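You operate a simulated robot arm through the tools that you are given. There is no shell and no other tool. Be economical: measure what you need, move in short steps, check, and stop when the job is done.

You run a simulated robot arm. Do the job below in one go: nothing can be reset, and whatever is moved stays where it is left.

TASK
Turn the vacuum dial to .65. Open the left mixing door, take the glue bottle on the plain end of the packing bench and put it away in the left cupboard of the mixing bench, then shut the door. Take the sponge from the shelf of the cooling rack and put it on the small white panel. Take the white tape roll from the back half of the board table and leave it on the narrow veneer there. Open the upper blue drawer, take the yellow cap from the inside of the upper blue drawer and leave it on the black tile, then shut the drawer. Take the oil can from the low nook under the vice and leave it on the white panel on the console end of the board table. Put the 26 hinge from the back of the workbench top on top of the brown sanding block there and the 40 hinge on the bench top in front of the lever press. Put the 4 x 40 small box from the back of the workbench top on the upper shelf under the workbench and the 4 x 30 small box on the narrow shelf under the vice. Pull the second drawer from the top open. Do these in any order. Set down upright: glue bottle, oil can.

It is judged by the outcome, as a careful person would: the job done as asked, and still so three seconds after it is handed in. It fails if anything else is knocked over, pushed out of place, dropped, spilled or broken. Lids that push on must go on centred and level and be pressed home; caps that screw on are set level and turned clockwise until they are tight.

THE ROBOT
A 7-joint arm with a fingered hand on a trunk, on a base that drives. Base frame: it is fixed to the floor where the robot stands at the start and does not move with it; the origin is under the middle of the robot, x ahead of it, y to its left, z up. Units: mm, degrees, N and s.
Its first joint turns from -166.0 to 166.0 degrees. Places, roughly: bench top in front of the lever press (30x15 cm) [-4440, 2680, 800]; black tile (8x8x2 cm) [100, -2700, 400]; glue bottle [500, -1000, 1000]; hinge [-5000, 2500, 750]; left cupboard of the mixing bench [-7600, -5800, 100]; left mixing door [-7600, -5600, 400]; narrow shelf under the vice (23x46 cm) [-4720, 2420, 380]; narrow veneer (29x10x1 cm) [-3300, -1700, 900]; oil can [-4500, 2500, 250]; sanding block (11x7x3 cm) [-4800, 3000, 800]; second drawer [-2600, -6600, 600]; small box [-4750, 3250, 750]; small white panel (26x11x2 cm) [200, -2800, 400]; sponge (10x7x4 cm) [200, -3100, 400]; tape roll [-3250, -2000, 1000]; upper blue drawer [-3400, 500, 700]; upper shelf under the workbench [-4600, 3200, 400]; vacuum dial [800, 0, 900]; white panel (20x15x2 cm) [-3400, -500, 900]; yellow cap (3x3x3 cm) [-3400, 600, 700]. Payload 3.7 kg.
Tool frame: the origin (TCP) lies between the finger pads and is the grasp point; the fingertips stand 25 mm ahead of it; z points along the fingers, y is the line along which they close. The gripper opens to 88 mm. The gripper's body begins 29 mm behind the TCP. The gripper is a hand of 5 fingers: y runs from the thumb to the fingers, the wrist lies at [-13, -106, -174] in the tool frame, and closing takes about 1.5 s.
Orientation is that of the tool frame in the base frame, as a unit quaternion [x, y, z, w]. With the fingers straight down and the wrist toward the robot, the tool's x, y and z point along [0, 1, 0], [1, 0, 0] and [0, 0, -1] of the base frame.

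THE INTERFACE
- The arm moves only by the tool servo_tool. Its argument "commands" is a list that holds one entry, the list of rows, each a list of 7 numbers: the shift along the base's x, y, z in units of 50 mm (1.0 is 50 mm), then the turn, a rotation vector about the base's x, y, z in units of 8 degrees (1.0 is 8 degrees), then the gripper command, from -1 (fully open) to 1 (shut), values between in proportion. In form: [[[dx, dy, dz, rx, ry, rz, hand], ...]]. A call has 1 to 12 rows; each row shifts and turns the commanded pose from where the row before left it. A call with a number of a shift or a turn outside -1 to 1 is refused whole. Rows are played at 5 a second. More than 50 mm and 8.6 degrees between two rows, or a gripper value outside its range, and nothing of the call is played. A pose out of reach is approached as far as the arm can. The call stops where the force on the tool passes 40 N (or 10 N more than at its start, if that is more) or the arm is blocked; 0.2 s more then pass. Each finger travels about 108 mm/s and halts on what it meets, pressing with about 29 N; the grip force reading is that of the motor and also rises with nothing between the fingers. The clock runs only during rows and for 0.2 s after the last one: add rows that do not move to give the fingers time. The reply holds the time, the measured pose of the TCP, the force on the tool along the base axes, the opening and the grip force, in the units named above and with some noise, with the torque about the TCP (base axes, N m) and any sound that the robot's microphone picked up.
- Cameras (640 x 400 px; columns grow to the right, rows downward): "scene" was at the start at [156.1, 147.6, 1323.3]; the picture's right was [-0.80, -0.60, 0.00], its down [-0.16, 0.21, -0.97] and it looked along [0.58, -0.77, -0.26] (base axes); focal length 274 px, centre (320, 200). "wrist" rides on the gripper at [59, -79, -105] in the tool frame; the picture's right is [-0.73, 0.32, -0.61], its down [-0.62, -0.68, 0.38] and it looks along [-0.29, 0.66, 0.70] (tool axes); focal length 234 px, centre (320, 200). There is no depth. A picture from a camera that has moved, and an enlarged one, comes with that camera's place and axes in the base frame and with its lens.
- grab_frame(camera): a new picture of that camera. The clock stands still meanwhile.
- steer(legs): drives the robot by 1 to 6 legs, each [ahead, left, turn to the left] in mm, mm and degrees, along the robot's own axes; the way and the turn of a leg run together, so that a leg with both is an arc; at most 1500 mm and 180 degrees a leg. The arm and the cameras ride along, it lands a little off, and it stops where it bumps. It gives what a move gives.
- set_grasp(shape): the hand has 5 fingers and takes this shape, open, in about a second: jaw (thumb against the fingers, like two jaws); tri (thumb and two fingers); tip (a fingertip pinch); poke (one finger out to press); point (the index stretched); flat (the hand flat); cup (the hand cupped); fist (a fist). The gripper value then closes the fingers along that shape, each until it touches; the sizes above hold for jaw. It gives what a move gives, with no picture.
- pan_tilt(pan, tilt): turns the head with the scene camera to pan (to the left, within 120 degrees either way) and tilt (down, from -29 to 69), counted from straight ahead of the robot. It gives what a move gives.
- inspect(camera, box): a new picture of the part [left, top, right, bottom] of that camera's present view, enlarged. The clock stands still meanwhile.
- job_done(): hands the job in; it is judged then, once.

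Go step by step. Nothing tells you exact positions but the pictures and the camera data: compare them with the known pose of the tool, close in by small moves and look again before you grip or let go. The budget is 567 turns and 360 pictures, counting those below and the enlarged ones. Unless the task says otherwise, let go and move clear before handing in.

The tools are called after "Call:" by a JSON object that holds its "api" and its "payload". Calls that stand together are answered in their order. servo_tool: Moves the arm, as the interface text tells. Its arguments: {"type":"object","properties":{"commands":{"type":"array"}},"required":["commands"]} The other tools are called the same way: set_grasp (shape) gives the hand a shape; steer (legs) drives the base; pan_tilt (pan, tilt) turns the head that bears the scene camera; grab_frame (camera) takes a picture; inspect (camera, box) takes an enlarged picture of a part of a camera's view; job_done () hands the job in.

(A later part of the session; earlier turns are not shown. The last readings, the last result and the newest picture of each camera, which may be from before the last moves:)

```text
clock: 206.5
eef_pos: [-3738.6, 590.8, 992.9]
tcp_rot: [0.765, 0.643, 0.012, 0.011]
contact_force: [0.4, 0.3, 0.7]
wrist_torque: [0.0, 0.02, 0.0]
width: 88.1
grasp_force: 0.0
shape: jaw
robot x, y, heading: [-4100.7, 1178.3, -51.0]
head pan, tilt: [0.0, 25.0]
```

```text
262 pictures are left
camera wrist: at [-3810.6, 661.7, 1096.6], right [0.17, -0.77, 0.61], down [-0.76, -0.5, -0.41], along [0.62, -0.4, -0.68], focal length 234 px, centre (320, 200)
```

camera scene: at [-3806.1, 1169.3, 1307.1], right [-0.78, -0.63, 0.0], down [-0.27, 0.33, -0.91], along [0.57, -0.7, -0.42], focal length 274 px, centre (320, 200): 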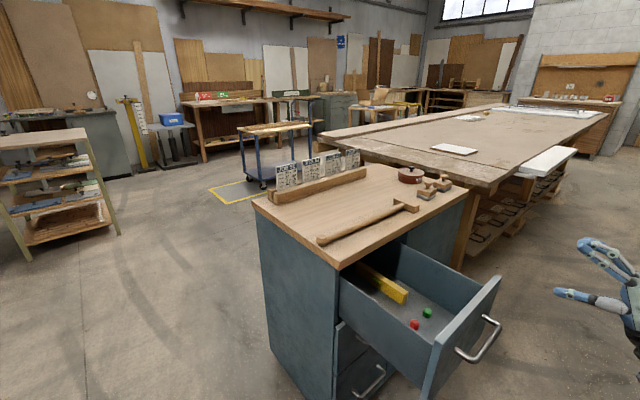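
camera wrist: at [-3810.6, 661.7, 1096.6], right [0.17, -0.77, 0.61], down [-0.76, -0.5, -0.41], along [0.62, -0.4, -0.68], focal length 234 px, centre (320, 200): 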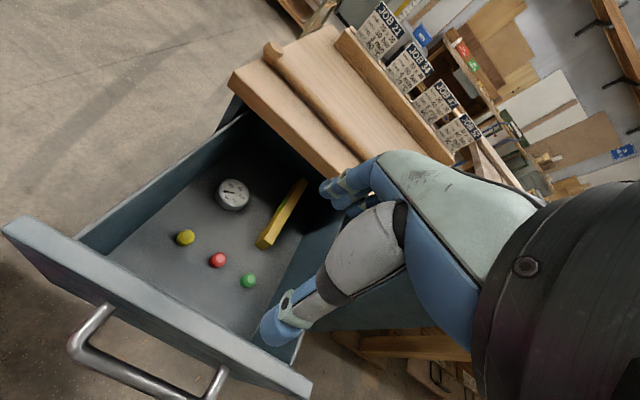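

The yellow cap is there at about (-3652, 647, 665), floor ≈650. I move above it, tilt the hand so the wrist clears the drawer front, and look again.

Call:
{"api": "servo_tool", "payload": {"commands": [[[0.3, 0.2, -0.6, 0.05, 0.3, 0, -0.4], [0.3, 0.2, -0.6, 0.05, 0.3, 0, -0.4], [0.3, 0.2, -0.6, 0.05, 0.3, 0, -0.4], [0.3, 0.2, -0.6, 0.05, 0.3, 0, -0.4], [0.3, 0.2, -0.6, 0.05, 0.3, 0, -0.4], [0.24, 0.12, -0.3, 0.05, 0.3, 0, -0.4], [0, 0, 0, 0, 0, 0, -0.4]]]}}

Call:
{"api": "grab_frame", "payload": {"camera": "wrist"}}

Call:
{"api": "inspect", "payload": {"camera": "scene", "box": [330, 220, 510, 350]}}

```text
clock: 208.1
eef_pos: [-3650.8, 648.8, 827.9]
tcp_rot: [0.76, 0.64, -0.071, -0.085]
contact_force: [-0.4, 0.9, -0.5]
wrist_torque: [-0.01, -0.02, 0.03]
width: 61.9
grasp_force: 0.0
shape: jaw
robot x, y, heading: [-4101.8, 1179.9, -51.1]
head pan, tilt: [0.0, 25.0]
```

```text
261 pictures are left
camera wrist: at [-3696.2, 713.9, 948.5], right [0.32, -0.79, 0.52], down [-0.84, -0.49, -0.23], along [0.43, -0.37, -0.82], focal length 234 px, centre (320, 200)
```

wrist: 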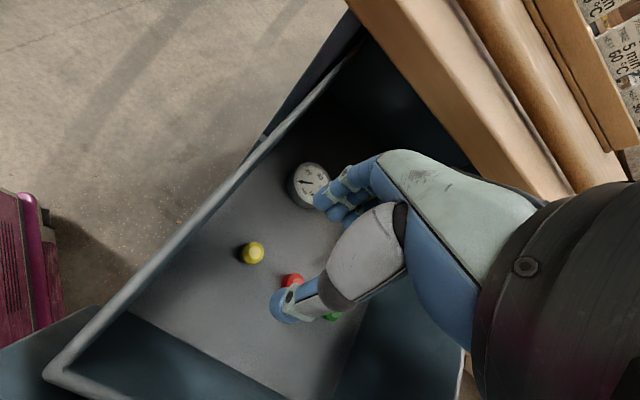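

```text
3.08 times, centred on (420, 285) of scene
camera zoom: at [-3806.0, 1169.3, 1307.0], right [-0.78, -0.63, 0.0], down [-0.27, 0.33, -0.91], along [0.57, -0.7, -0.42], focal length 844 px, centre (12, -62)
```

zoom: 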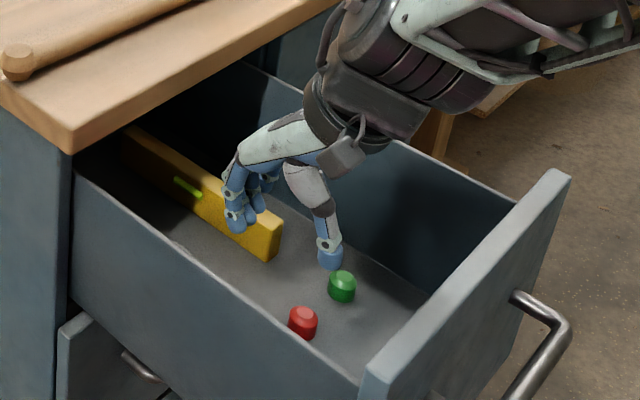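

The cap is directly beneath at (-3654, 646). I descend to z≈688.

Call:
{"api": "servo_tool", "payload": {"commands": [[[0, -0.04, -0.8, 0, 0, 0, -0.3], [0, 0, -0.8, 0, 0, 0, -0.3], [0, 0, -0.7, 0, 0, 0, -0.3], [0, 0, -0.4, 0, 0, 0, -0.3], [0, 0, 0, 0, 0, 0, -0.3]]]}}

Call:
{"api": "grab_frame", "payload": {"camera": "wrist"}}

Call:
{"api": "inspect", "payload": {"camera": "scene", "box": [330, 220, 510, 350]}}

```text
clock: 209.3
eef_pos: [-3651.9, 646.0, 692.9]
tcp_rot: [0.76, 0.64, -0.071, -0.085]
contact_force: [0.1, 1.1, 0.1]
wrist_torque: [0.02, -0.01, -0.01]
width: 57.5
grasp_force: 0.1
shape: jaw
robot x, y, heading: [-4102.3, 1178.6, -50.9]
head pan, tilt: [0.0, 25.0]
```

```text
259 pictures are left
camera wrist: at [-3695.9, 711.5, 813.7], right [0.32, -0.79, 0.52], down [-0.84, -0.49, -0.23], along [0.43, -0.37, -0.82], focal length 234 px, centre (320, 200)
```

wrist: 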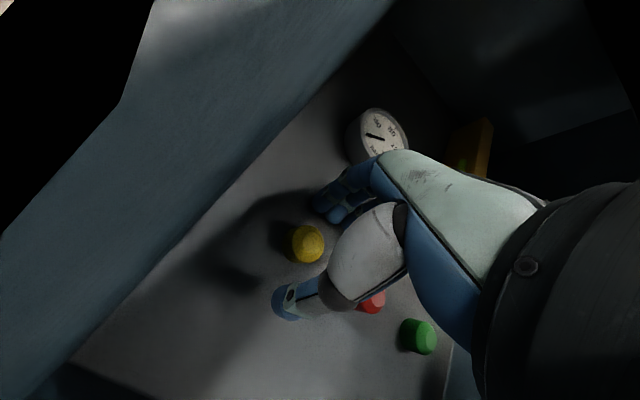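

```text
3.08 times, centred on (420, 285) of scene
camera zoom: at [-3806.0, 1169.3, 1307.0], right [-0.78, -0.63, 0.0], down [-0.27, 0.33, -0.91], along [0.57, -0.7, -0.42], focal length 844 px, centre (12, -62)
```

zoom: 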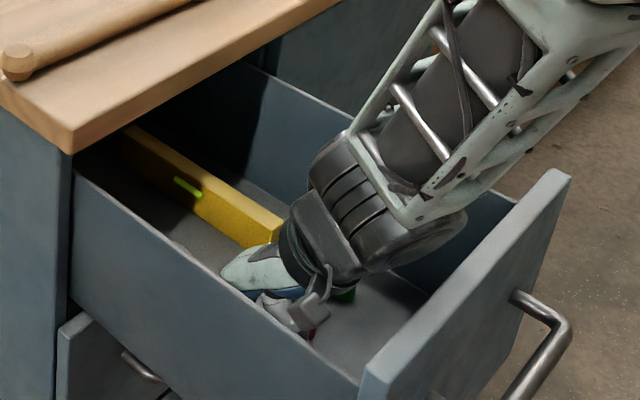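

The cap lies between thumb and fingers. I lower 5 mm and close.

Call:
{"api": "servo_tool", "payload": {"commands": [[[-0.04, 0.04, -0.12, 0, 0, 0, -0.3], [0, 0, 0, 0, 0, 0, 0], [0, 0, 0, 0, 0, 0, 0.4], [0, 0, 0, 0, 0, 0, 0.6], [0, 0, 0, 0, 0, 0, 0.6], [0, 0, 0, 0, 0, 0, 0.6]]]}}

Call:
{"api": "grab_frame", "payload": {"camera": "wrist"}}

```text
clock: 210.7
eef_pos: [-3653.9, 647.3, 686.5]
tcp_rot: [0.761, 0.64, -0.069, -0.085]
contact_force: [-1.0, -4.2, 12.2]
wrist_torque: [-0.09, -0.06, -0.07]
width: 21.2
grasp_force: 29.0
shape: jaw
robot x, y, heading: [-4102.3, 1179.6, -50.9]
head pan, tilt: [0.0, 25.0]
```

```text
257 pictures are left
camera wrist: at [-3697.7, 713.4, 808.1], right [0.32, -0.79, 0.52], down [-0.84, -0.49, -0.23], along [0.43, -0.37, -0.82], focal length 234 px, centre (320, 200)
```

wrist: 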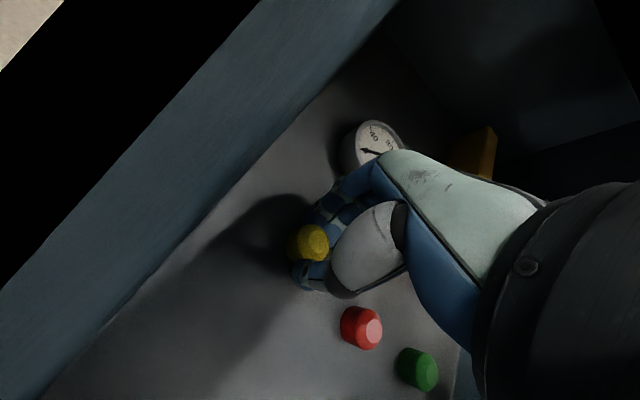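

Gripped. I lift straight up and check.

Call:
{"api": "servo_tool", "payload": {"commands": [[[0, 0, 0.3, 0, 0, 0, 0.7], [0, 0, 0.6, 0, 0, 0, 0.7], [0, 0, 0.8, 0, 0, 0, 0.7], [0, 0, 0.9, 0, 0, 0, 0.7], [0, 0, 0.9, 0, 0, 0, 0.7], [0, 0, 0.9, 0, 0, 0, 0.7], [0, 0, 0.9, 0, 0, 0, 0.7]]]}}

Call:
{"api": "grab_frame", "payload": {"camera": "wrist"}}

```text
clock: 212.3
eef_pos: [-3653.2, 648.0, 954.3]
tcp_rot: [0.761, 0.64, -0.07, -0.086]
contact_force: [-0.4, 0.6, -0.5]
wrist_torque: [-0.03, -0.01, 0.01]
width: 19.6
grasp_force: 28.9
shape: jaw
robot x, y, heading: [-4099.4, 1179.0, -51.2]
head pan, tilt: [0.0, 25.0]
```

```text
256 pictures are left
camera wrist: at [-3697.0, 712.9, 1074.0], right [0.32, -0.79, 0.52], down [-0.84, -0.49, -0.23], along [0.43, -0.37, -0.82], focal length 234 px, centre (320, 200)
```

wrist: 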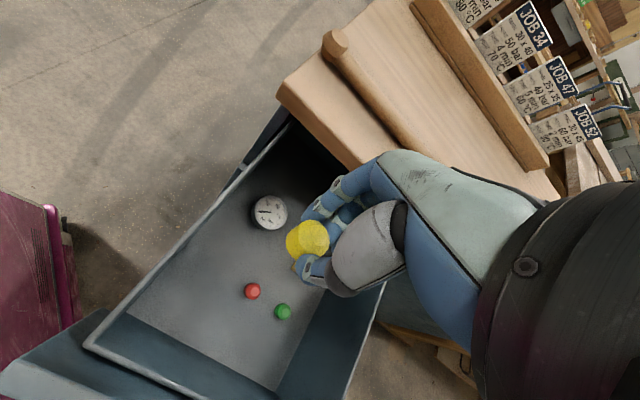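

Held firmly. I leave the drawer open for now (I come back later), stow the arm and drive to the rack with the cap.

Call:
{"api": "servo_tool", "payload": {"commands": [[[-0.6, 0.75, 0.1, 0, 0, 0, 0.7], [-0.6, 0.75, 0.1, 0, 0, 0, 0.7], [-0.6, 0.75, 0.1, 0, 0, 0, 0.7], [-0.6, 0.75, 0, 0, 0, 0, 0.7], [-0.6, 0.75, 0, 0, 0, 0, 0.7]]]}}

Call:
{"api": "steer", "payload": {"legs": [[-200, 0, 0], [0, 0, 51], [1500, 0, 0], [700, -150, 0], [0, 0, -90], [1500, 0, 0]]}}

```text
clock: 213.5
eef_pos: [-3802.7, 835.7, 967.5]
tcp_rot: [0.76, 0.64, -0.07, -0.086]
contact_force: [-0.2, 0.5, -0.6]
wrist_torque: [0.0, 0.02, 0.0]
width: 19.5
grasp_force: 29.1
shape: jaw
robot x, y, heading: [-4101.6, 1181.9, -51.3]
head pan, tilt: [0.0, 25.0]
```

```text
clock: 238.8
eef_pos: [-2018.2, -780.3, 967.8]
tcp_rot: [0.933, 0.344, -0.036, -0.105]
contact_force: [-0.2, -0.9, 0.1]
wrist_torque: [-0.04, -0.02, -0.02]
width: 19.5
grasp_force: 28.8
shape: jaw
robot x, y, heading: [-2027.6, -321.1, -90.6]
head pan, tilt: [0.0, 25.0]
```

On course. Continue toward the rack.

Call:
{"api": "steer", "payload": {"legs": [[1500, 0, 0], [280, 0, 0], [0, 0, 90], [1420, 0, 0], [0, 0, 80]]}}

Call:
{"api": "pan_tilt", "payload": {"pan": -90, "tilt": 35}}

Call:
{"api": "grab_frame", "payload": {"camera": "scene"}}

```text
clock: 261.7
eef_pos: [-568.2, -1688.9, 967.0]
tcp_rot: [-0.253, 0.961, -0.107, 0.027]
contact_force: [-0.3, -0.3, -0.6]
wrist_torque: [0.0, 0.02, 0.02]
width: 19.4
grasp_force: 29.5
shape: jaw
robot x, y, heading: [-646.7, -2138.6, 78.2]
head pan, tilt: [0.0, 25.0]
```

```text
clock: 263.3
eef_pos: [-567.4, -1688.0, 967.6]
tcp_rot: [-0.253, 0.961, -0.107, 0.028]
contact_force: [1.0, 0.0, 0.4]
wrist_torque: [0.01, 0.0, -0.02]
width: 19.7
grasp_force: 29.3
shape: jaw
robot x, y, heading: [-643.3, -2141.0, 78.3]
head pan, tilt: [-90.0, 35.0]
```

```text
255 pictures are left
camera scene: at [-758.0, -2014.8, 1291.3], right [-0.2, -0.98, 0.0], down [-0.56, 0.12, -0.82], along [0.8, -0.17, -0.57], focal length 274 px, centre (320, 200)
```

scene: 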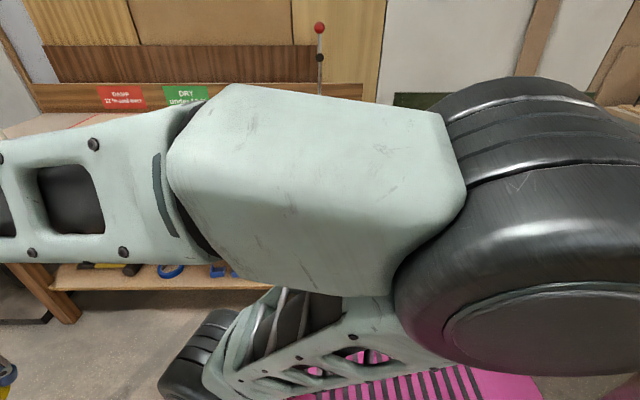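

I align and back up to the rack, slightly further along than before.

Call:
{"api": "steer", "payload": {"legs": [[0, 0, 2], [0, -60, 0], [-842, 0, 0]]}}

Call:
{"api": "pan_tilt", "payload": {"pan": -80, "tilt": 45}}

Call:
{"api": "servo_tool", "payload": {"commands": [[[0.8, 0, 0, 0, 0, -1, 0.7], [0.8, 0, 0, 0, 0, -1, 0.7], [0.8, 0, 0, 0, 0, -1, 0.7], [0.8, 0, 0, 0, 0, -1, 0.7], [0.7, 0, 0, 0, 0, -1, 0.7], [0.6, -0.3, 0, 0, 0, -1, 0.7], [0.4, -0.6, 0, 0, 0, -1, 0.7], [0.2, -0.6, -0.2, 0, 0, -1, 0.7]]]}}

Call:
{"api": "grab_frame", "payload": {"camera": "scene"}}

Call:
{"api": "grab_frame", "payload": {"camera": "wrist"}}

```text
clock: 268.8
eef_pos: [-667.0, -2531.4, 967.8]
tcp_rot: [-0.272, 0.956, -0.107, 0.028]
contact_force: [-0.1, -0.8, -0.8]
wrist_torque: [0.0, 0.0, -0.02]
width: 19.5
grasp_force: 29.0
shape: jaw
robot x, y, heading: [-727.6, -2983.7, 80.4]
head pan, tilt: [-90.0, 35.0]
```

```text
clock: 269.5
eef_pos: [-666.9, -2532.1, 967.4]
tcp_rot: [-0.272, 0.956, -0.107, 0.029]
contact_force: [-0.4, 0.0, 0.0]
wrist_torque: [0.01, 0.02, 0.0]
width: 19.6
grasp_force: 28.5
shape: jaw
robot x, y, heading: [-724.7, -2987.8, 80.4]
head pan, tilt: [-80.0, 45.0]
```

```text
clock: 270.5
eef_pos: [-567.0, -2514.8, 974.2]
tcp_rot: [-0.124, 0.987, -0.1, 0.024]
contact_force: [0.5, 0.6, -0.8]
wrist_torque: [0.02, 0.03, -0.01]
width: 18.9
grasp_force: 29.0
shape: jaw
robot x, y, heading: [-727.8, -2983.9, 80.6]
head pan, tilt: [-80.0, 45.0]
stopped in row 5: the arm was blocked; the commanded pose is now the measured one
```

```text
254 pictures are left
camera scene: at [-843.7, -2842.5, 1292.9], right [0.09, -1.0, 0.0], down [-0.56, -0.05, -0.83], along [0.83, 0.08, -0.56], focal length 274 px, centre (320, 200)
```

scene: 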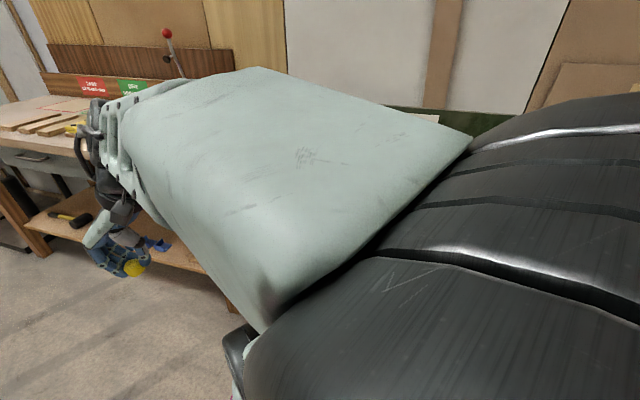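

```text
253 pictures are left
camera wrist: at [-613.3, -2585.5, 1091.9], right [0.58, 0.6, 0.54], down [0.79, -0.57, -0.22], along [0.17, 0.56, -0.81], focal length 234 px, centre (320, 200)
```

wrist: 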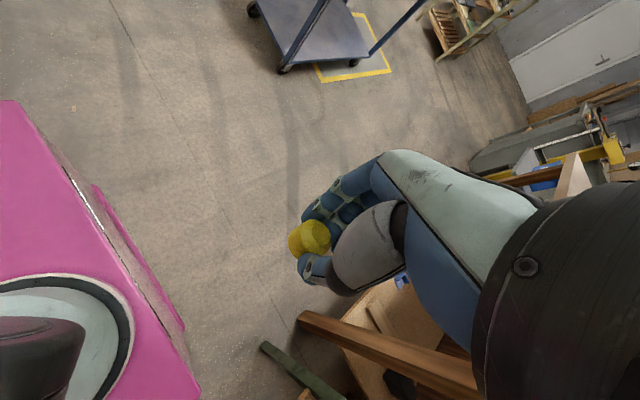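

The elbow is close against the camera mast in this fold. I back that move out and extend the hand forward first, then sweep it to the right.

Call:
{"api": "servo_tool", "payload": {"commands": [[[-0.4, 0.3, 0, 0, 0, 0.5, 0.7], [0, 0.9, 0, 0, 0, 0, 0.7], [0, 0.9, 0, 0, 0, 0, 0.7], [0, 0.9, 0, 0, 0, 0, 0.7], [0.4, 0.8, 0, 0, 0, 0, 0.7], [0.6, 0.7, 0, 0, 0, 0, 0.7]]]}}

Call:
{"api": "grab_frame", "payload": {"camera": "scene"}}

```text
clock: 271.9
eef_pos: [-533.5, -2291.0, 970.4]
tcp_rot: [-0.153, 0.983, -0.104, 0.021]
contact_force: [-0.5, -0.1, -0.5]
wrist_torque: [-0.02, -0.02, 0.02]
width: 19.7
grasp_force: 29.0
shape: jaw
robot x, y, heading: [-730.1, -2984.9, 80.7]
head pan, tilt: [-80.0, 45.0]
```

```text
252 pictures are left
camera scene: at [-851.2, -2850.3, 1276.5], right [0.01, -1.0, 0.0], down [-0.71, -0.01, -0.71], along [0.71, 0.01, -0.71], focal length 274 px, centre (320, 200)
```

scene: 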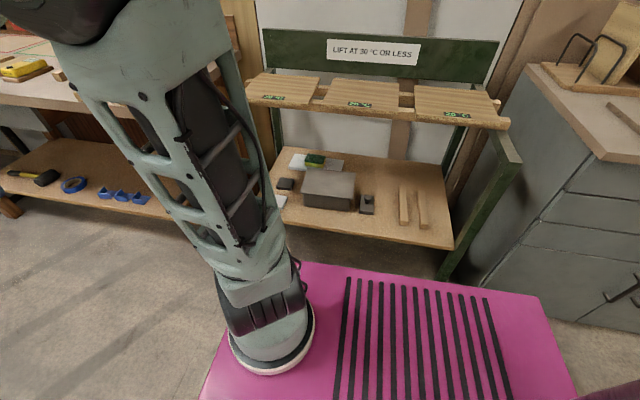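

The elbow is free now. I sweep the hand round to the rack front.

Call:
{"api": "servo_tool", "payload": {"commands": [[[0.5, -0.7, -0.2, 0, 0, -1, 0.7], [0.5, -0.7, -0.2, 0, 0, -1, 0.7], [0.5, -0.7, -0.2, 0, 0, -1, 0.7], [0.5, -0.7, -0.2, 0, 0, -1, 0.7], [0.5, -0.7, -0.2, 0, 0, -1, 0.7], [0.5, -0.7, -0.2, 0, 0, -1, 0.7], [0.5, -0.7, -0.2, 0, 0, -1, 0.7], [0.5, -0.7, -0.2, 0, 0, -1, 0.7], [0.5, -0.7, -0.2, 0, 0, -1, 0.7], [0.5, -0.7, -0.2, 0, 0, -1, 0.7], [0.5, -0.7, -0.2, 0, 0, -1, 0.7], [0.5, -0.7, -0.2, 0, 0, -1, 0.7]]]}}

Call:
{"api": "grab_frame", "payload": {"camera": "scene"}}

Call:
{"api": "grab_frame", "payload": {"camera": "wrist"}}

```text
clock: 274.5
eef_pos: [-233.9, -2710.8, 850.5]
tcp_rot: [0.629, 0.77, -0.086, -0.063]
contact_force: [0.1, -0.7, 0.1]
wrist_torque: [-0.01, -0.02, 0.0]
width: 19.7
grasp_force: 28.6
shape: jaw
robot x, y, heading: [-726.5, -2988.1, 80.5]
head pan, tilt: [-80.0, 45.0]
```

```text
251 pictures are left
camera scene: at [-851.0, -2850.0, 1276.5], right [0.01, -1.0, 0.0], down [-0.71, -0.01, -0.71], along [0.71, 0.01, -0.71], focal length 274 px, centre (320, 200)
```

scene: 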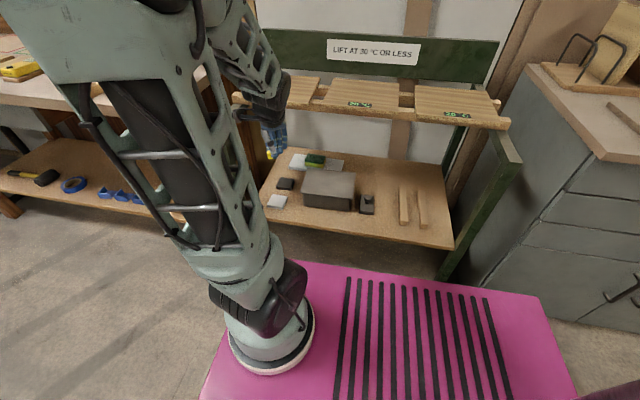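

```text
250 pictures are left
camera wrist: at [-300.7, -2664.2, 970.4], right [0.58, -0.62, 0.53], down [-0.61, -0.76, -0.23], along [0.55, -0.19, -0.82], focal length 234 px, centre (320, 200)
```

wrist: 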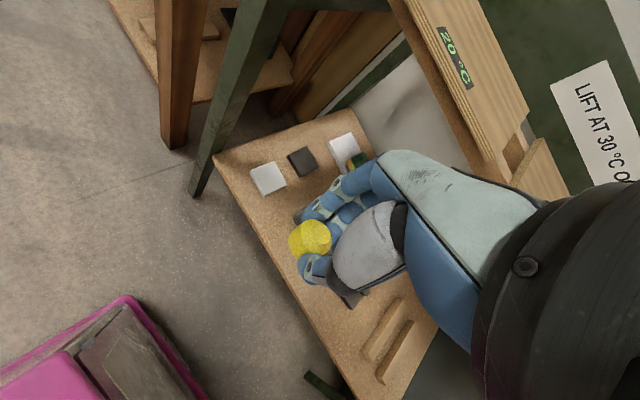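

I see the black tile at about (115, -2678). I square the hand, take out most of the backward tilt and lower in front of the rack.

Call:
{"api": "servo_tool", "payload": {"commands": [[[0.05, 0, -0.8, -0.03, -0.2, -0.44, 0.7], [0.05, 0, -0.8, -0.03, -0.2, -0.44, 0.7], [0.05, 0, -0.8, -0.03, -0.2, -0.44, 0.7], [0.05, 0, -0.8, -0.03, -0.2, -0.44, 0.7], [0.05, 0, -0.8, -0.03, -0.2, -0.44, 0.7], [0.05, 0, -0.8, -0.03, -0.2, -0.44, 0.7], [0, 0, 0, 0, 0, 0, 0.7]]]}}

Call:
{"api": "grab_frame", "payload": {"camera": "scene"}}

Call:
{"api": "grab_frame", "payload": {"camera": "wrist"}}

```text
clock: 276.1
eef_pos: [-219.1, -2691.2, 782.0]
tcp_rot: [0.765, 0.643, -0.031, -0.007]
contact_force: [-1.2, -0.4, 0.2]
wrist_torque: [-0.02, 0.01, -0.02]
width: 19.5
grasp_force: 29.1
shape: jaw
out of reach, approached as far as the arm can: row 2, 3, 4, 5, 6
robot x, y, heading: [-723.4, -2986.2, 80.6]
head pan, tilt: [-80.0, 45.0]
```

```text
249 pictures are left
camera scene: at [-850.7, -2850.0, 1276.5], right [0.01, -1.0, 0.0], down [-0.71, -0.01, -0.71], along [0.71, 0.01, -0.71], focal length 274 px, centre (320, 200)
```

scene: 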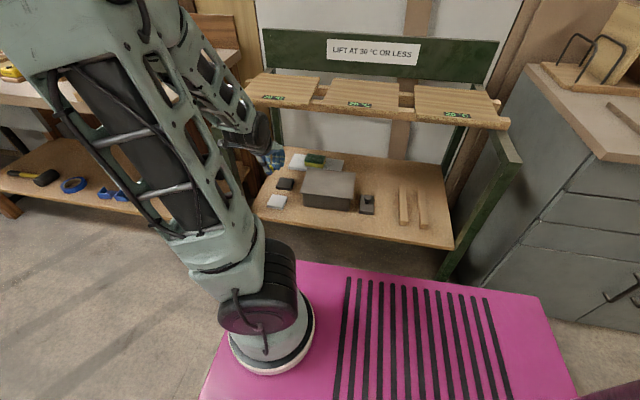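

```text
248 pictures are left
camera wrist: at [-281.5, -2618.1, 889.9], right [0.23, -0.75, 0.62], down [-0.8, -0.51, -0.33], along [0.56, -0.42, -0.72], focal length 234 px, centre (320, 200)
```

wrist: 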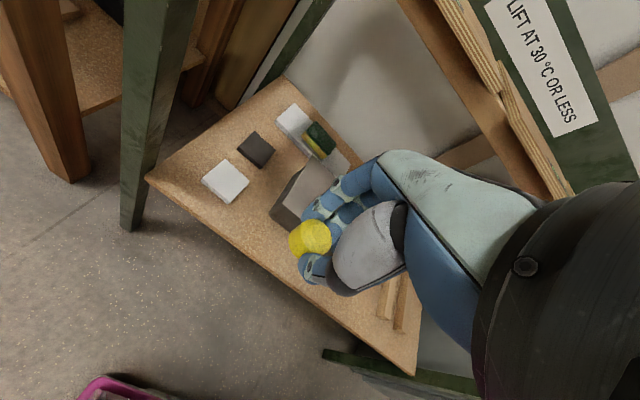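

Lowering here is out of reach and the elbow leans left toward the bench. I shift the hand right and drive forward ~270 so that the elbow can swing right.

Call:
{"api": "servo_tool", "payload": {"commands": [[[-0.15, -0.8, 0.1, 0, 0, 0, 0.7], [-0.15, -0.8, 0, 0, 0, 0, 0.7], [-0.15, -0.8, 0, 0, 0, 0, 0.7], [-0.15, -0.8, 0, 0, 0, 0, 0.7], [-0.15, -0.8, 0, 0, 0, 0, 0.7]]]}}

Call:
{"api": "steer", "payload": {"legs": [[260, 0, 0]]}}

Call:
{"api": "grab_frame", "payload": {"camera": "scene"}}

```text
clock: 277.3
eef_pos: [-240.9, -2889.6, 793.8]
tcp_rot: [0.764, 0.644, -0.03, -0.006]
contact_force: [0.3, 0.3, -0.2]
wrist_torque: [-0.01, 0.0, 0.0]
width: 19.1
grasp_force: 29.4
shape: jaw
out of reach, approached as far as the arm can: row 1, 2
robot x, y, heading: [-728.4, -2985.3, 80.8]
head pan, tilt: [-80.0, 45.0]
```

```text
clock: 279.2
eef_pos: [-198.4, -2633.9, 795.4]
tcp_rot: [0.765, 0.643, -0.03, -0.006]
contact_force: [0.0, 0.3, 0.3]
wrist_torque: [-0.02, 0.0, 0.02]
width: 19.4
grasp_force: 28.4
shape: jaw
robot x, y, heading: [-684.1, -2724.3, 80.0]
head pan, tilt: [-80.0, 45.0]
```

```text
247 pictures are left
camera scene: at [-807.3, -2592.1, 1276.5], right [0.01, -1.0, 0.0], down [-0.71, -0.01, -0.71], along [0.71, 0.01, -0.71], focal length 274 px, centre (320, 200)
```

scene: 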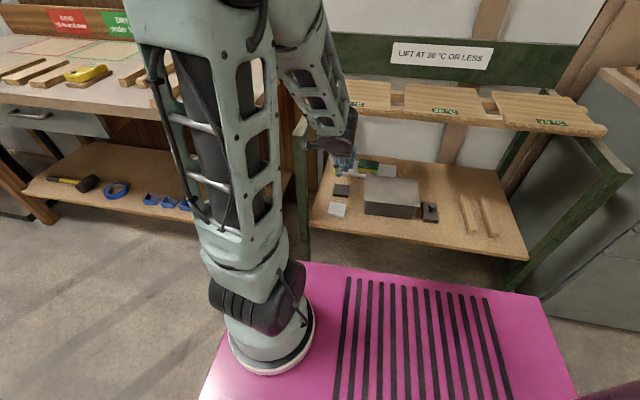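

To keep the forearm clear of the rack's left post I go back 150 mm, so the hand enters from the right side above the grey box.

Call:
{"api": "steer", "payload": {"legs": [[-150, 0, 0]]}}

Call:
{"api": "servo_tool", "payload": {"commands": [[[0.4, -0.4, -0.3, 0, 0, 0, 0.7], [0.4, -0.4, -0.5, 0, 0, 0, 0.7], [0.2, -0.2, -0.8, 0, -0.1, 0, 0.7], [0.1, 0, -0.9, -0.05, -0.3, 0, 0.7], [0.1, 0, -0.9, -0.05, -0.3, 0, 0.7], [0, 0, -0.6, -0.05, -0.3, 0, 0.7], [0, 0, 0, 0, 0, 0, 0.7]]]}}

Call:
{"api": "grab_frame", "payload": {"camera": "scene"}}

Call:
{"api": "grab_frame", "payload": {"camera": "wrist"}}

```text
clock: 280.6
eef_pos: [-224.0, -2781.4, 794.0]
tcp_rot: [0.765, 0.643, -0.028, -0.007]
contact_force: [0.0, -0.5, 0.3]
wrist_torque: [-0.01, -0.01, -0.02]
width: 19.2
grasp_force: 29.3
shape: jaw
robot x, y, heading: [-707.5, -2872.6, 80.5]
head pan, tilt: [-80.0, 45.0]
```

```text
clock: 282.2
eef_pos: [-164.2, -2832.3, 595.6]
tcp_rot: [0.765, 0.642, 0.016, 0.048]
contact_force: [-1.2, -0.1, 0.1]
wrist_torque: [0.0, -0.03, 0.02]
width: 19.3
grasp_force: 29.2
shape: jaw
robot x, y, heading: [-707.1, -2872.6, 80.2]
head pan, tilt: [-80.0, 45.0]
```

```text
246 pictures are left
camera scene: at [-832.3, -2740.5, 1276.5], right [0.01, -1.0, 0.0], down [-0.71, -0.01, -0.71], along [0.71, 0.01, -0.71], focal length 274 px, centre (320, 200)
```

scene: 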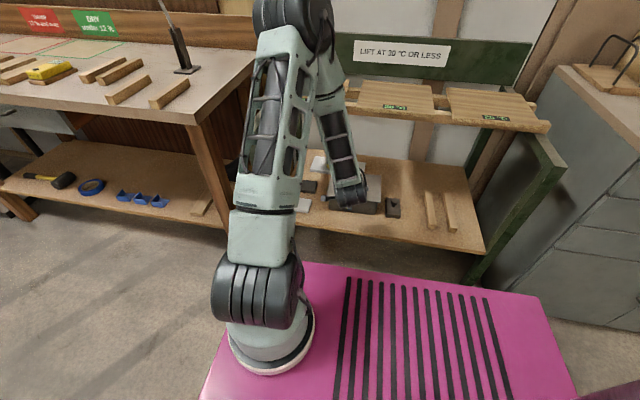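

```text
245 pictures are left
camera wrist: at [-241.2, -2756.0, 690.9], right [0.14, -0.74, 0.66], down [-0.74, -0.52, -0.42], along [0.65, -0.43, -0.62], focal length 234 px, centre (320, 200)
```

wrist: 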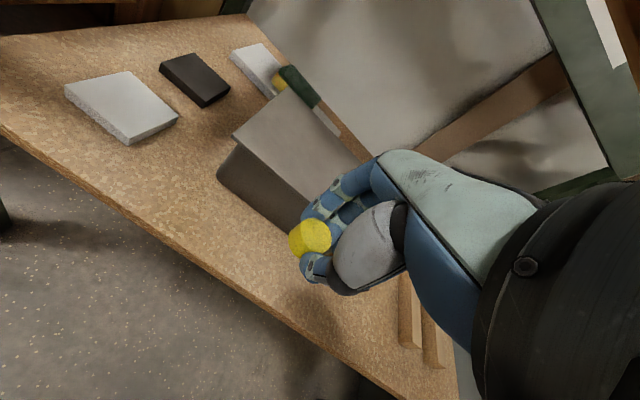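

The elbow is now straight up, forearm in front of the board edge. I move in and left toward the tile at z≈570, in two stages, watching clearance.

Call:
{"api": "servo_tool", "payload": {"commands": [[[0.77, 0.43, -0.07, 0.024, 0.14, 0, 0.7], [0.77, 0.43, -0.07, 0.024, 0.14, 0, 0.7], [0.77, 0.43, -0.07, 0.024, 0.14, 0, 0.7], [0.77, 0.43, -0.07, 0.024, 0.14, 0, 0.7], [0.77, 0.43, -0.07, 0.024, 0.14, 0, 0.7], [0, 0, 0, 0, 0, 0, 0.7]]]}}

Call:
{"api": "grab_frame", "payload": {"camera": "scene"}}

Call:
{"api": "grab_frame", "payload": {"camera": "wrist"}}

```text
clock: 283.6
eef_pos: [28.4, -2725.0, 577.5]
tcp_rot: [0.765, 0.644, -0.015, 0.009]
contact_force: [-0.2, 0.1, -1.3]
wrist_torque: [0.01, 0.02, 0.02]
width: 19.1
grasp_force: 28.7
shape: jaw
robot x, y, heading: [-707.0, -2875.9, 80.7]
head pan, tilt: [-80.0, 45.0]
```

```text
244 pictures are left
camera scene: at [-832.3, -2740.5, 1276.5], right [0.01, -1.0, 0.0], down [-0.71, -0.01, -0.71], along [0.71, 0.01, -0.71], focal length 274 px, centre (320, 200)
```

scene: 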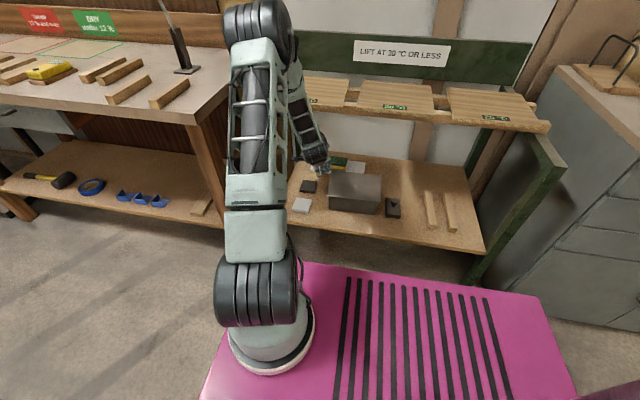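

```text
243 pictures are left
camera wrist: at [-37.8, -2650.7, 681.7], right [0.2, -0.75, 0.63], down [-0.78, -0.51, -0.36], along [0.59, -0.42, -0.69], focal length 234 px, centre (320, 200)
```

wrist: 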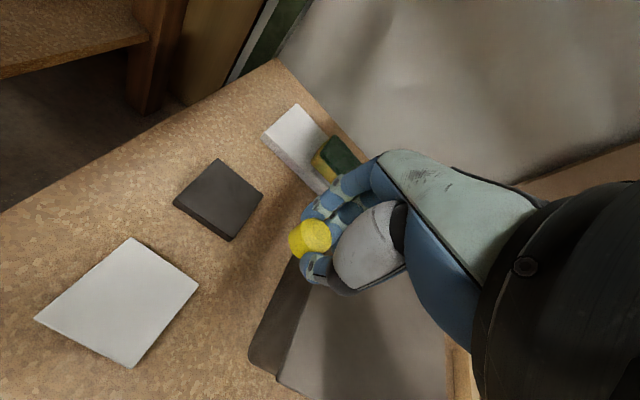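

Tile centre refined to (102, -2674). I move above it.

Call:
{"api": "servo_tool", "payload": {"commands": [[[0.5, 0.35, -0.2, 0, 0, 0, 0.7], [0.5, 0.35, -0.2, 0, 0, 0, 0.7], [0.44, 0.32, -0.2, 0, 0, 0, 0.7], [0, 0, 0, 0, 0, 0, 0.7]]]}}

Call:
{"api": "grab_frame", "payload": {"camera": "scene"}}

Call:
{"api": "grab_frame", "payload": {"camera": "wrist"}}

```text
clock: 284.6
eef_pos: [101.9, -2673.8, 548.4]
tcp_rot: [0.765, 0.644, -0.015, 0.01]
contact_force: [0.3, -0.4, -0.3]
wrist_torque: [0.01, -0.01, -0.01]
width: 19.5
grasp_force: 29.1
shape: jaw
robot x, y, heading: [-706.3, -2876.6, 80.4]
head pan, tilt: [-80.0, 45.0]
```

```text
242 pictures are left
camera scene: at [-832.3, -2740.5, 1276.5], right [0.01, -1.0, 0.0], down [-0.71, -0.01, -0.71], along [0.71, 0.01, -0.71], focal length 274 px, centre (320, 200)
```

scene: 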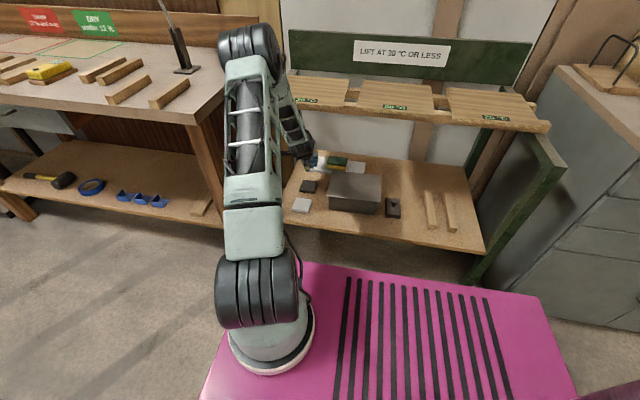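

```text
241 pictures are left
camera wrist: at [35.0, -2599.9, 651.6], right [0.2, -0.75, 0.63], down [-0.78, -0.51, -0.36], along [0.59, -0.42, -0.69], focal length 234 px, centre (320, 200)
```

wrist: 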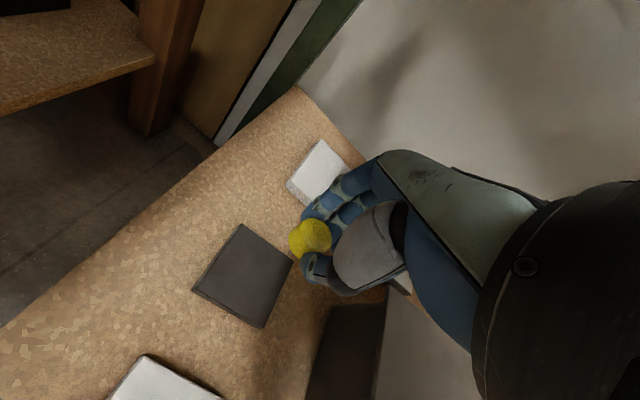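

Directly above the tile. I lower to just above it.

Call:
{"api": "servo_tool", "payload": {"commands": [[[-0.08, -0.02, -0.5, 0, 0, 0, 0.7], [0, 0, -0.5, 0, 0, 0, 0.7], [0, 0, -0.4, 0, 0, 0, 0.7], [0, 0, -0.14, 0, 0, 0, 0.7], [0, 0, 0, 0, 0, 0, 0.7]]]}}

Call:
{"api": "grab_frame", "payload": {"camera": "wrist"}}

Call:
{"api": "inspect", "payload": {"camera": "scene", "box": [220, 100, 400, 230]}}

```text
clock: 285.8
eef_pos: [97.9, -2675.5, 471.2]
tcp_rot: [0.766, 0.643, -0.015, 0.009]
contact_force: [0.8, 0.0, -0.1]
wrist_torque: [-0.01, -0.01, 0.01]
width: 19.1
grasp_force: 29.2
shape: jaw
robot x, y, heading: [-708.2, -2874.0, 80.3]
head pan, tilt: [-80.0, 45.0]
```

```text
240 pictures are left
camera wrist: at [30.5, -2601.1, 574.5], right [0.2, -0.75, 0.63], down [-0.78, -0.51, -0.36], along [0.59, -0.42, -0.69], focal length 234 px, centre (320, 200)
```

wrist: 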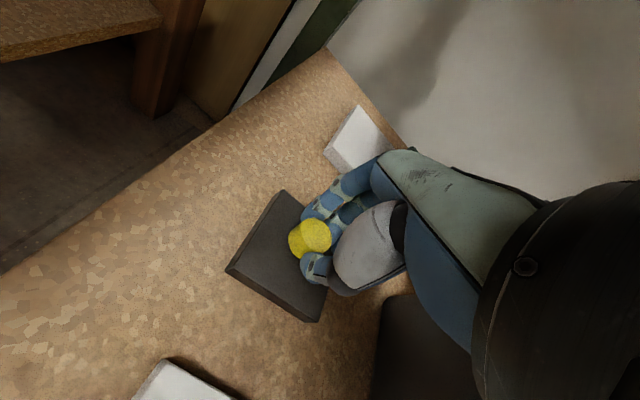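

```text
3.08 times, centred on (310, 165) of scene
camera zoom: at [-832.2, -2740.5, 1276.5], right [0.01, -1.0, 0.0], down [-0.71, -0.01, -0.71], along [0.71, 0.01, -0.71], focal length 844 px, centre (351, 308)
```

zoom: 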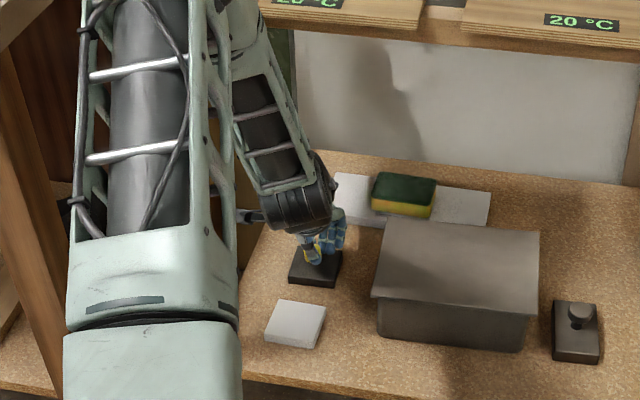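

Cap is over the tile's middle. I lower in small steps.

Call:
{"api": "servo_tool", "payload": {"commands": [[[0, 0, -0.08, 0, 0, 0, 0.7], [0, 0, -0.06, 0, 0, 0, 0.7], [0, 0, 0, 0, 0, 0, 0.7]]]}}

```text
clock: 286.6
eef_pos: [97.9, -2674.9, 464.9]
tcp_rot: [0.765, 0.643, -0.014, 0.009]
contact_force: [-0.3, -0.1, 2.0]
wrist_torque: [0.02, -0.01, -0.03]
width: 18.9
grasp_force: 29.0
shape: jaw
robot x, y, heading: [-708.1, -2874.8, 80.3]
head pan, tilt: [-80.0, 45.0]
```

Call:
{"api": "servo_tool", "payload": {"commands": [[[0, 0, -0.05, 0, 0, 0, 0.7], [0, 0, 0, 0, 0, 0, 0.7]]]}}

Call:
{"api": "inspect", "payload": {"camera": "wrist", "box": [220, 160, 400, 320]}}

```text
clock: 287.2
eef_pos: [97.9, -2675.9, 462.5]
tcp_rot: [0.765, 0.644, -0.013, 0.01]
contact_force: [-1.5, -0.7, 16.0]
wrist_torque: [0.0, -0.23, -0.03]
width: 19.6
grasp_force: 29.3
shape: jaw
robot x, y, heading: [-707.4, -2871.1, 80.2]
head pan, tilt: [-80.0, 45.0]
```

```text
2.50 times, centred on (310, 240) of wrist
camera zoom: at [30.7, -2601.3, 566.2], right [0.2, -0.75, 0.63], down [-0.78, -0.51, -0.36], along [0.59, -0.42, -0.69], focal length 585 px, centre (345, 100)
```

zoom: 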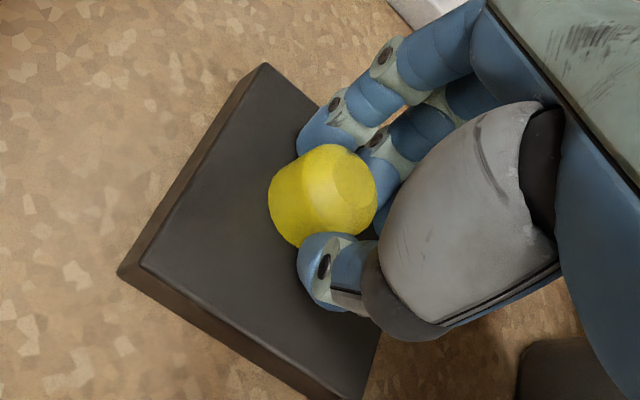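

In contact, cap slightly tilted; it will settle flat. I open slowly and rise a little, then look.

Call:
{"api": "servo_tool", "payload": {"commands": [[[0, 0, 0.02, 0, 0, 0, 0.5], [0, 0, 0, 0, 0, 0, 0.3], [0, 0, 0, 0, 0, 0, 0.1], [0, 0, 0, 0, 0, 0, -0.2], [0, 0, 0, 0, 0, 0, -0.4], [0, 0, 0, 0, 0, 0, -0.4], [0, 0, 0.4, 0, 0, 0, -0.4], [0, 0, 0.8, 0, 0, 0, -0.4]]]}}

Call:
{"api": "grab_frame", "payload": {"camera": "wrist"}}

```text
clock: 289.0
eef_pos: [97.2, -2675.8, 522.1]
tcp_rot: [0.765, 0.643, -0.015, 0.009]
contact_force: [0.0, -0.4, -0.5]
wrist_torque: [0.02, -0.01, 0.02]
width: 61.4
grasp_force: 0.1
shape: jaw
robot x, y, heading: [-709.1, -2875.5, 80.4]
head pan, tilt: [-80.0, 45.0]
```

```text
237 pictures are left
camera wrist: at [29.6, -2601.2, 625.9], right [0.2, -0.75, 0.63], down [-0.78, -0.51, -0.36], along [0.59, -0.42, -0.69], focal length 234 px, centre (320, 200)
```

wrist: 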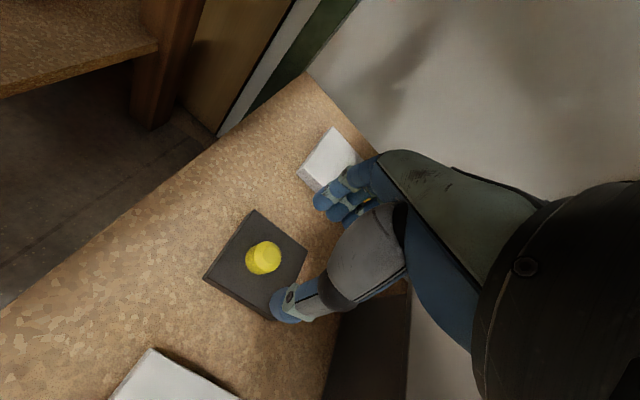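

The yellow cap stands on the tile. I withdraw the way I came and raise the hand in front of the rack.

Call:
{"api": "servo_tool", "payload": {"commands": [[[0, 0, 0.5, 0, 0, 0, -0.4], [-0.5, -0.35, 0.2, 0, 0, 0, -0.4], [-0.6, -0.45, 0.1, 0, 0, 0, -0.4], [-0.77, -0.43, 0.1, 0, 0, 0, -0.4], [-0.77, -0.43, 0.1, 0, 0, 0, -0.4], [-0.77, -0.43, 0.1, 0, 0, 0, -0.4], [-0.77, -0.43, 0.1, 0, 0, 0, -0.6], [-0.77, -0.43, 0.1, 0, 0, 0, -0.8], [-0.6, -0.2, 0.4, 0, 0, 0, -1]]]}}

Call:
{"api": "servo_tool", "payload": {"commands": [[[-0.2, 0.1, 0.9, 0, 0, 0, -1], [-0.2, 0.2, 0.9, 0, 0, 0, -1], [0, 0.3, 0.9, 0, 0, 0, -1], [0, 0.3, 0.9, 0, 0, 0, -1], [0, 0.3, 0.9, 0, 0, 0, -1], [0, 0.3, 0.9, 0, 0, 0, -1], [0, 0.2, 0.9, 0, 0, 0, -1], [0, 0, 0.9, 0, 0, 0, -1], [0, 0, 0.9, 0, 0, 0, -1]]]}}

Call:
{"api": "grab_frame", "payload": {"camera": "scene"}}

```text
clock: 291.0
eef_pos: [-181.2, -2832.7, 607.0]
tcp_rot: [0.765, 0.644, -0.015, 0.01]
contact_force: [-0.6, 0.6, -0.5]
wrist_torque: [0.01, -0.02, 0.0]
width: 87.7
grasp_force: 0.0
shape: jaw
robot x, y, heading: [-706.7, -2874.9, 80.3]
head pan, tilt: [-80.0, 45.0]
```

```text
clock: 293.0
eef_pos: [-200.1, -2745.6, 1012.9]
tcp_rot: [0.765, 0.643, -0.015, 0.009]
contact_force: [0.1, 0.4, 0.5]
wrist_torque: [-0.02, 0.0, 0.02]
width: 87.7
grasp_force: 0.0
shape: jaw
robot x, y, heading: [-704.8, -2871.2, 80.6]
head pan, tilt: [-80.0, 45.0]
```

```text
236 pictures are left
camera scene: at [-832.3, -2740.5, 1276.5], right [0.01, -1.0, 0.0], down [-0.71, -0.01, -0.71], along [0.71, 0.01, -0.71], focal length 274 px, centre (320, 200)
```

scene: 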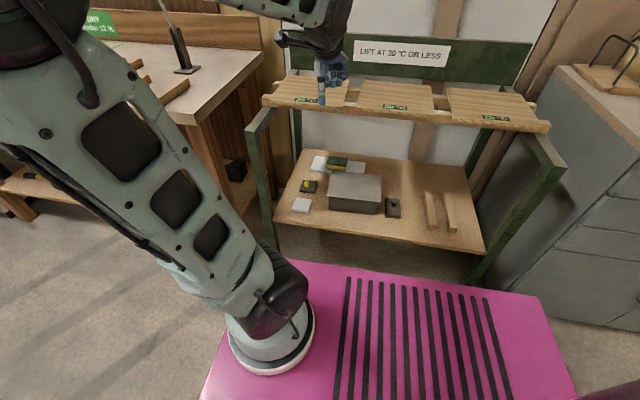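

All good on the rack. Now the glue bottle: I drive forward along the packing bench with the bench on my right.

Call:
{"api": "steer", "payload": {"legs": [[1500, 0, 0], [180, 0, 0]]}}

Call:
{"api": "pan_tilt", "payload": {"pan": -75, "tilt": 30}}

Call:
{"api": "grab_frame", "payload": {"camera": "scene"}}

Call:
{"api": "grab_frame", "payload": {"camera": "wrist"}}

```text
clock: 301.5
eef_pos: [88.7, -1090.9, 1011.7]
tcp_rot: [0.768, 0.64, -0.014, 0.01]
contact_force: [0.4, 0.0, -0.2]
wrist_torque: [-0.01, 0.01, 0.0]
width: 87.5
grasp_force: 0.0
shape: jaw
robot x, y, heading: [-419.4, -1212.4, 80.2]
head pan, tilt: [-80.0, 45.0]
```

```text
clock: 302.3
eef_pos: [89.8, -1089.3, 1012.8]
tcp_rot: [0.768, 0.64, -0.014, 0.009]
contact_force: [0.4, 0.5, 0.4]
wrist_torque: [0.0, 0.02, 0.02]
width: 87.6
grasp_force: 0.1
shape: jaw
robot x, y, heading: [-415.7, -1211.3, 79.7]
head pan, tilt: [-75.0, 30.0]
```

```text
235 pictures are left
camera scene: at [-534.4, -1070.3, 1299.0], right [0.09, -1.0, 0.0], down [-0.5, -0.04, -0.87], along [0.86, 0.07, -0.5], focal length 274 px, centre (320, 200)
```

scene: 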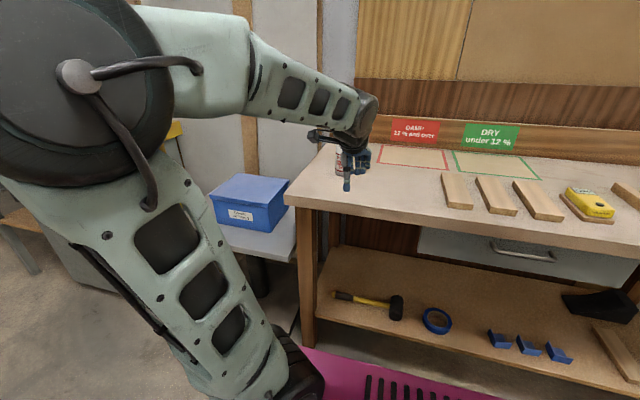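

```text
234 pictures are left
camera wrist: at [22.4, -1015.4, 1116.8], right [0.19, -0.75, 0.63], down [-0.79, -0.5, -0.36], along [0.59, -0.43, -0.69], focal length 234 px, centre (320, 200)
```

wrist: 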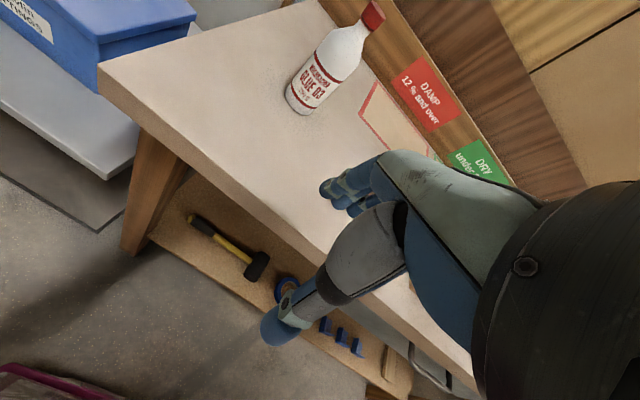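

The bottle is at about (372, -1075), base ≈885, top ≈1048. I rotate the hand to point horizontally with the thumb to the left, for a side grip that will suit the cupboard.

Call:
{"api": "servo_tool", "payload": {"commands": [[[0, 0, 0, 0.47, -0.66, -0.57, -1], [0, 0, 0, 0.47, -0.66, -0.57, -1], [0, 0, 0, 0.47, -0.66, -0.57, -1], [0, 0, 0, 0.47, -0.66, -0.57, -1], [0, 0, 0, 0.47, -0.66, -0.57, -1], [0, 0, 0, 0.47, -0.66, -0.57, -1], [0, 0, 0, 0.47, -0.66, -0.57, -1], [0, 0, 0, 0.47, -0.66, -0.57, -1], [0, 0, 0, 0.47, -0.66, -0.57, -1], [0, 0, 0, 0.47, -0.66, -0.57, -1]]]}}

Call:
{"api": "servo_tool", "payload": {"commands": [[[0, 0, 0, 0.47, -0.66, -0.57, -1], [0, 0, 0, 0.47, -0.66, -0.57, -1], [0, 0, 0, 0.47, -0.66, -0.57, -1], [0, 0, 0, 0.47, -0.66, -0.57, -1], [0, 0, 0, 0.47, -0.66, -0.57, -1]]]}}

Call:
{"api": "grab_frame", "payload": {"camera": "scene"}}

Call:
{"api": "grab_frame", "payload": {"camera": "wrist"}}

```text
clock: 304.5
eef_pos: [98.4, -1093.5, 1026.4]
tcp_rot: [0.836, 0.211, 0.505, 0.041]
contact_force: [0.1, -0.8, 0.3]
wrist_torque: [0.0, 0.02, 0.03]
width: 87.6
grasp_force: 0.1
shape: jaw
out of reach, approached as far as the arm can: row 9, 10
robot x, y, heading: [-422.9, -1212.6, 79.8]
head pan, tilt: [-75.0, 30.0]
```

```text
clock: 305.7
eef_pos: [113.3, -1095.2, 1039.5]
tcp_rot: [0.719, -0.055, 0.69, 0.051]
contact_force: [0.0, 0.3, 0.0]
wrist_torque: [0.02, 0.02, 0.0]
width: 87.6
grasp_force: 0.1
shape: jaw
out of reach, approached as far as the arm can: row 1, 2, 3
robot x, y, heading: [-419.9, -1215.6, 80.0]
head pan, tilt: [-75.0, 30.0]
```

```text
233 pictures are left
camera scene: at [-534.4, -1070.2, 1299.1], right [0.09, -1.0, 0.0], down [-0.5, -0.04, -0.87], along [0.86, 0.07, -0.5], focal length 274 px, centre (320, 200)
```

scene: 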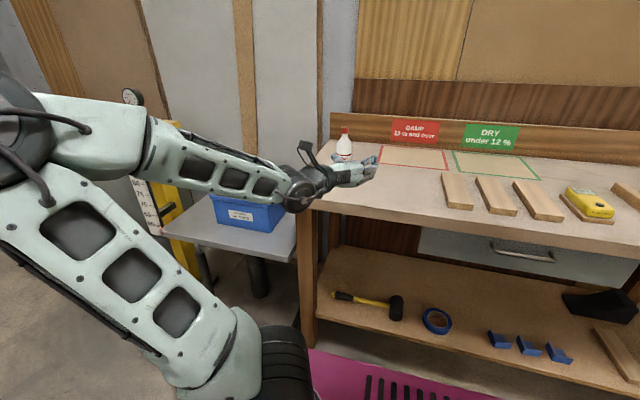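

```text
232 pictures are left
camera wrist: at [23.0, -1002.8, 1103.5], right [-0.68, -0.22, -0.7], down [0.46, 0.62, -0.64], along [0.58, -0.75, -0.32], focal length 234 px, centre (320, 200)
```

wrist: 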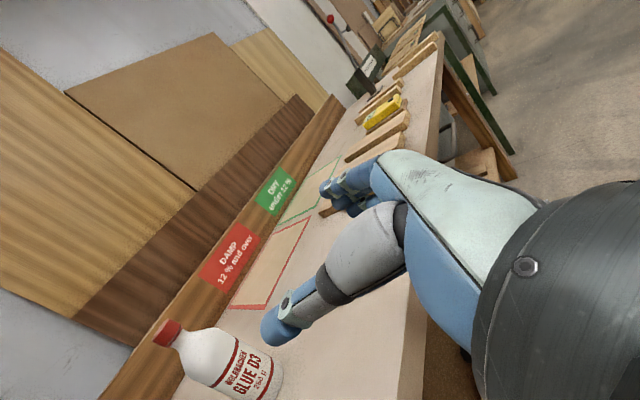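

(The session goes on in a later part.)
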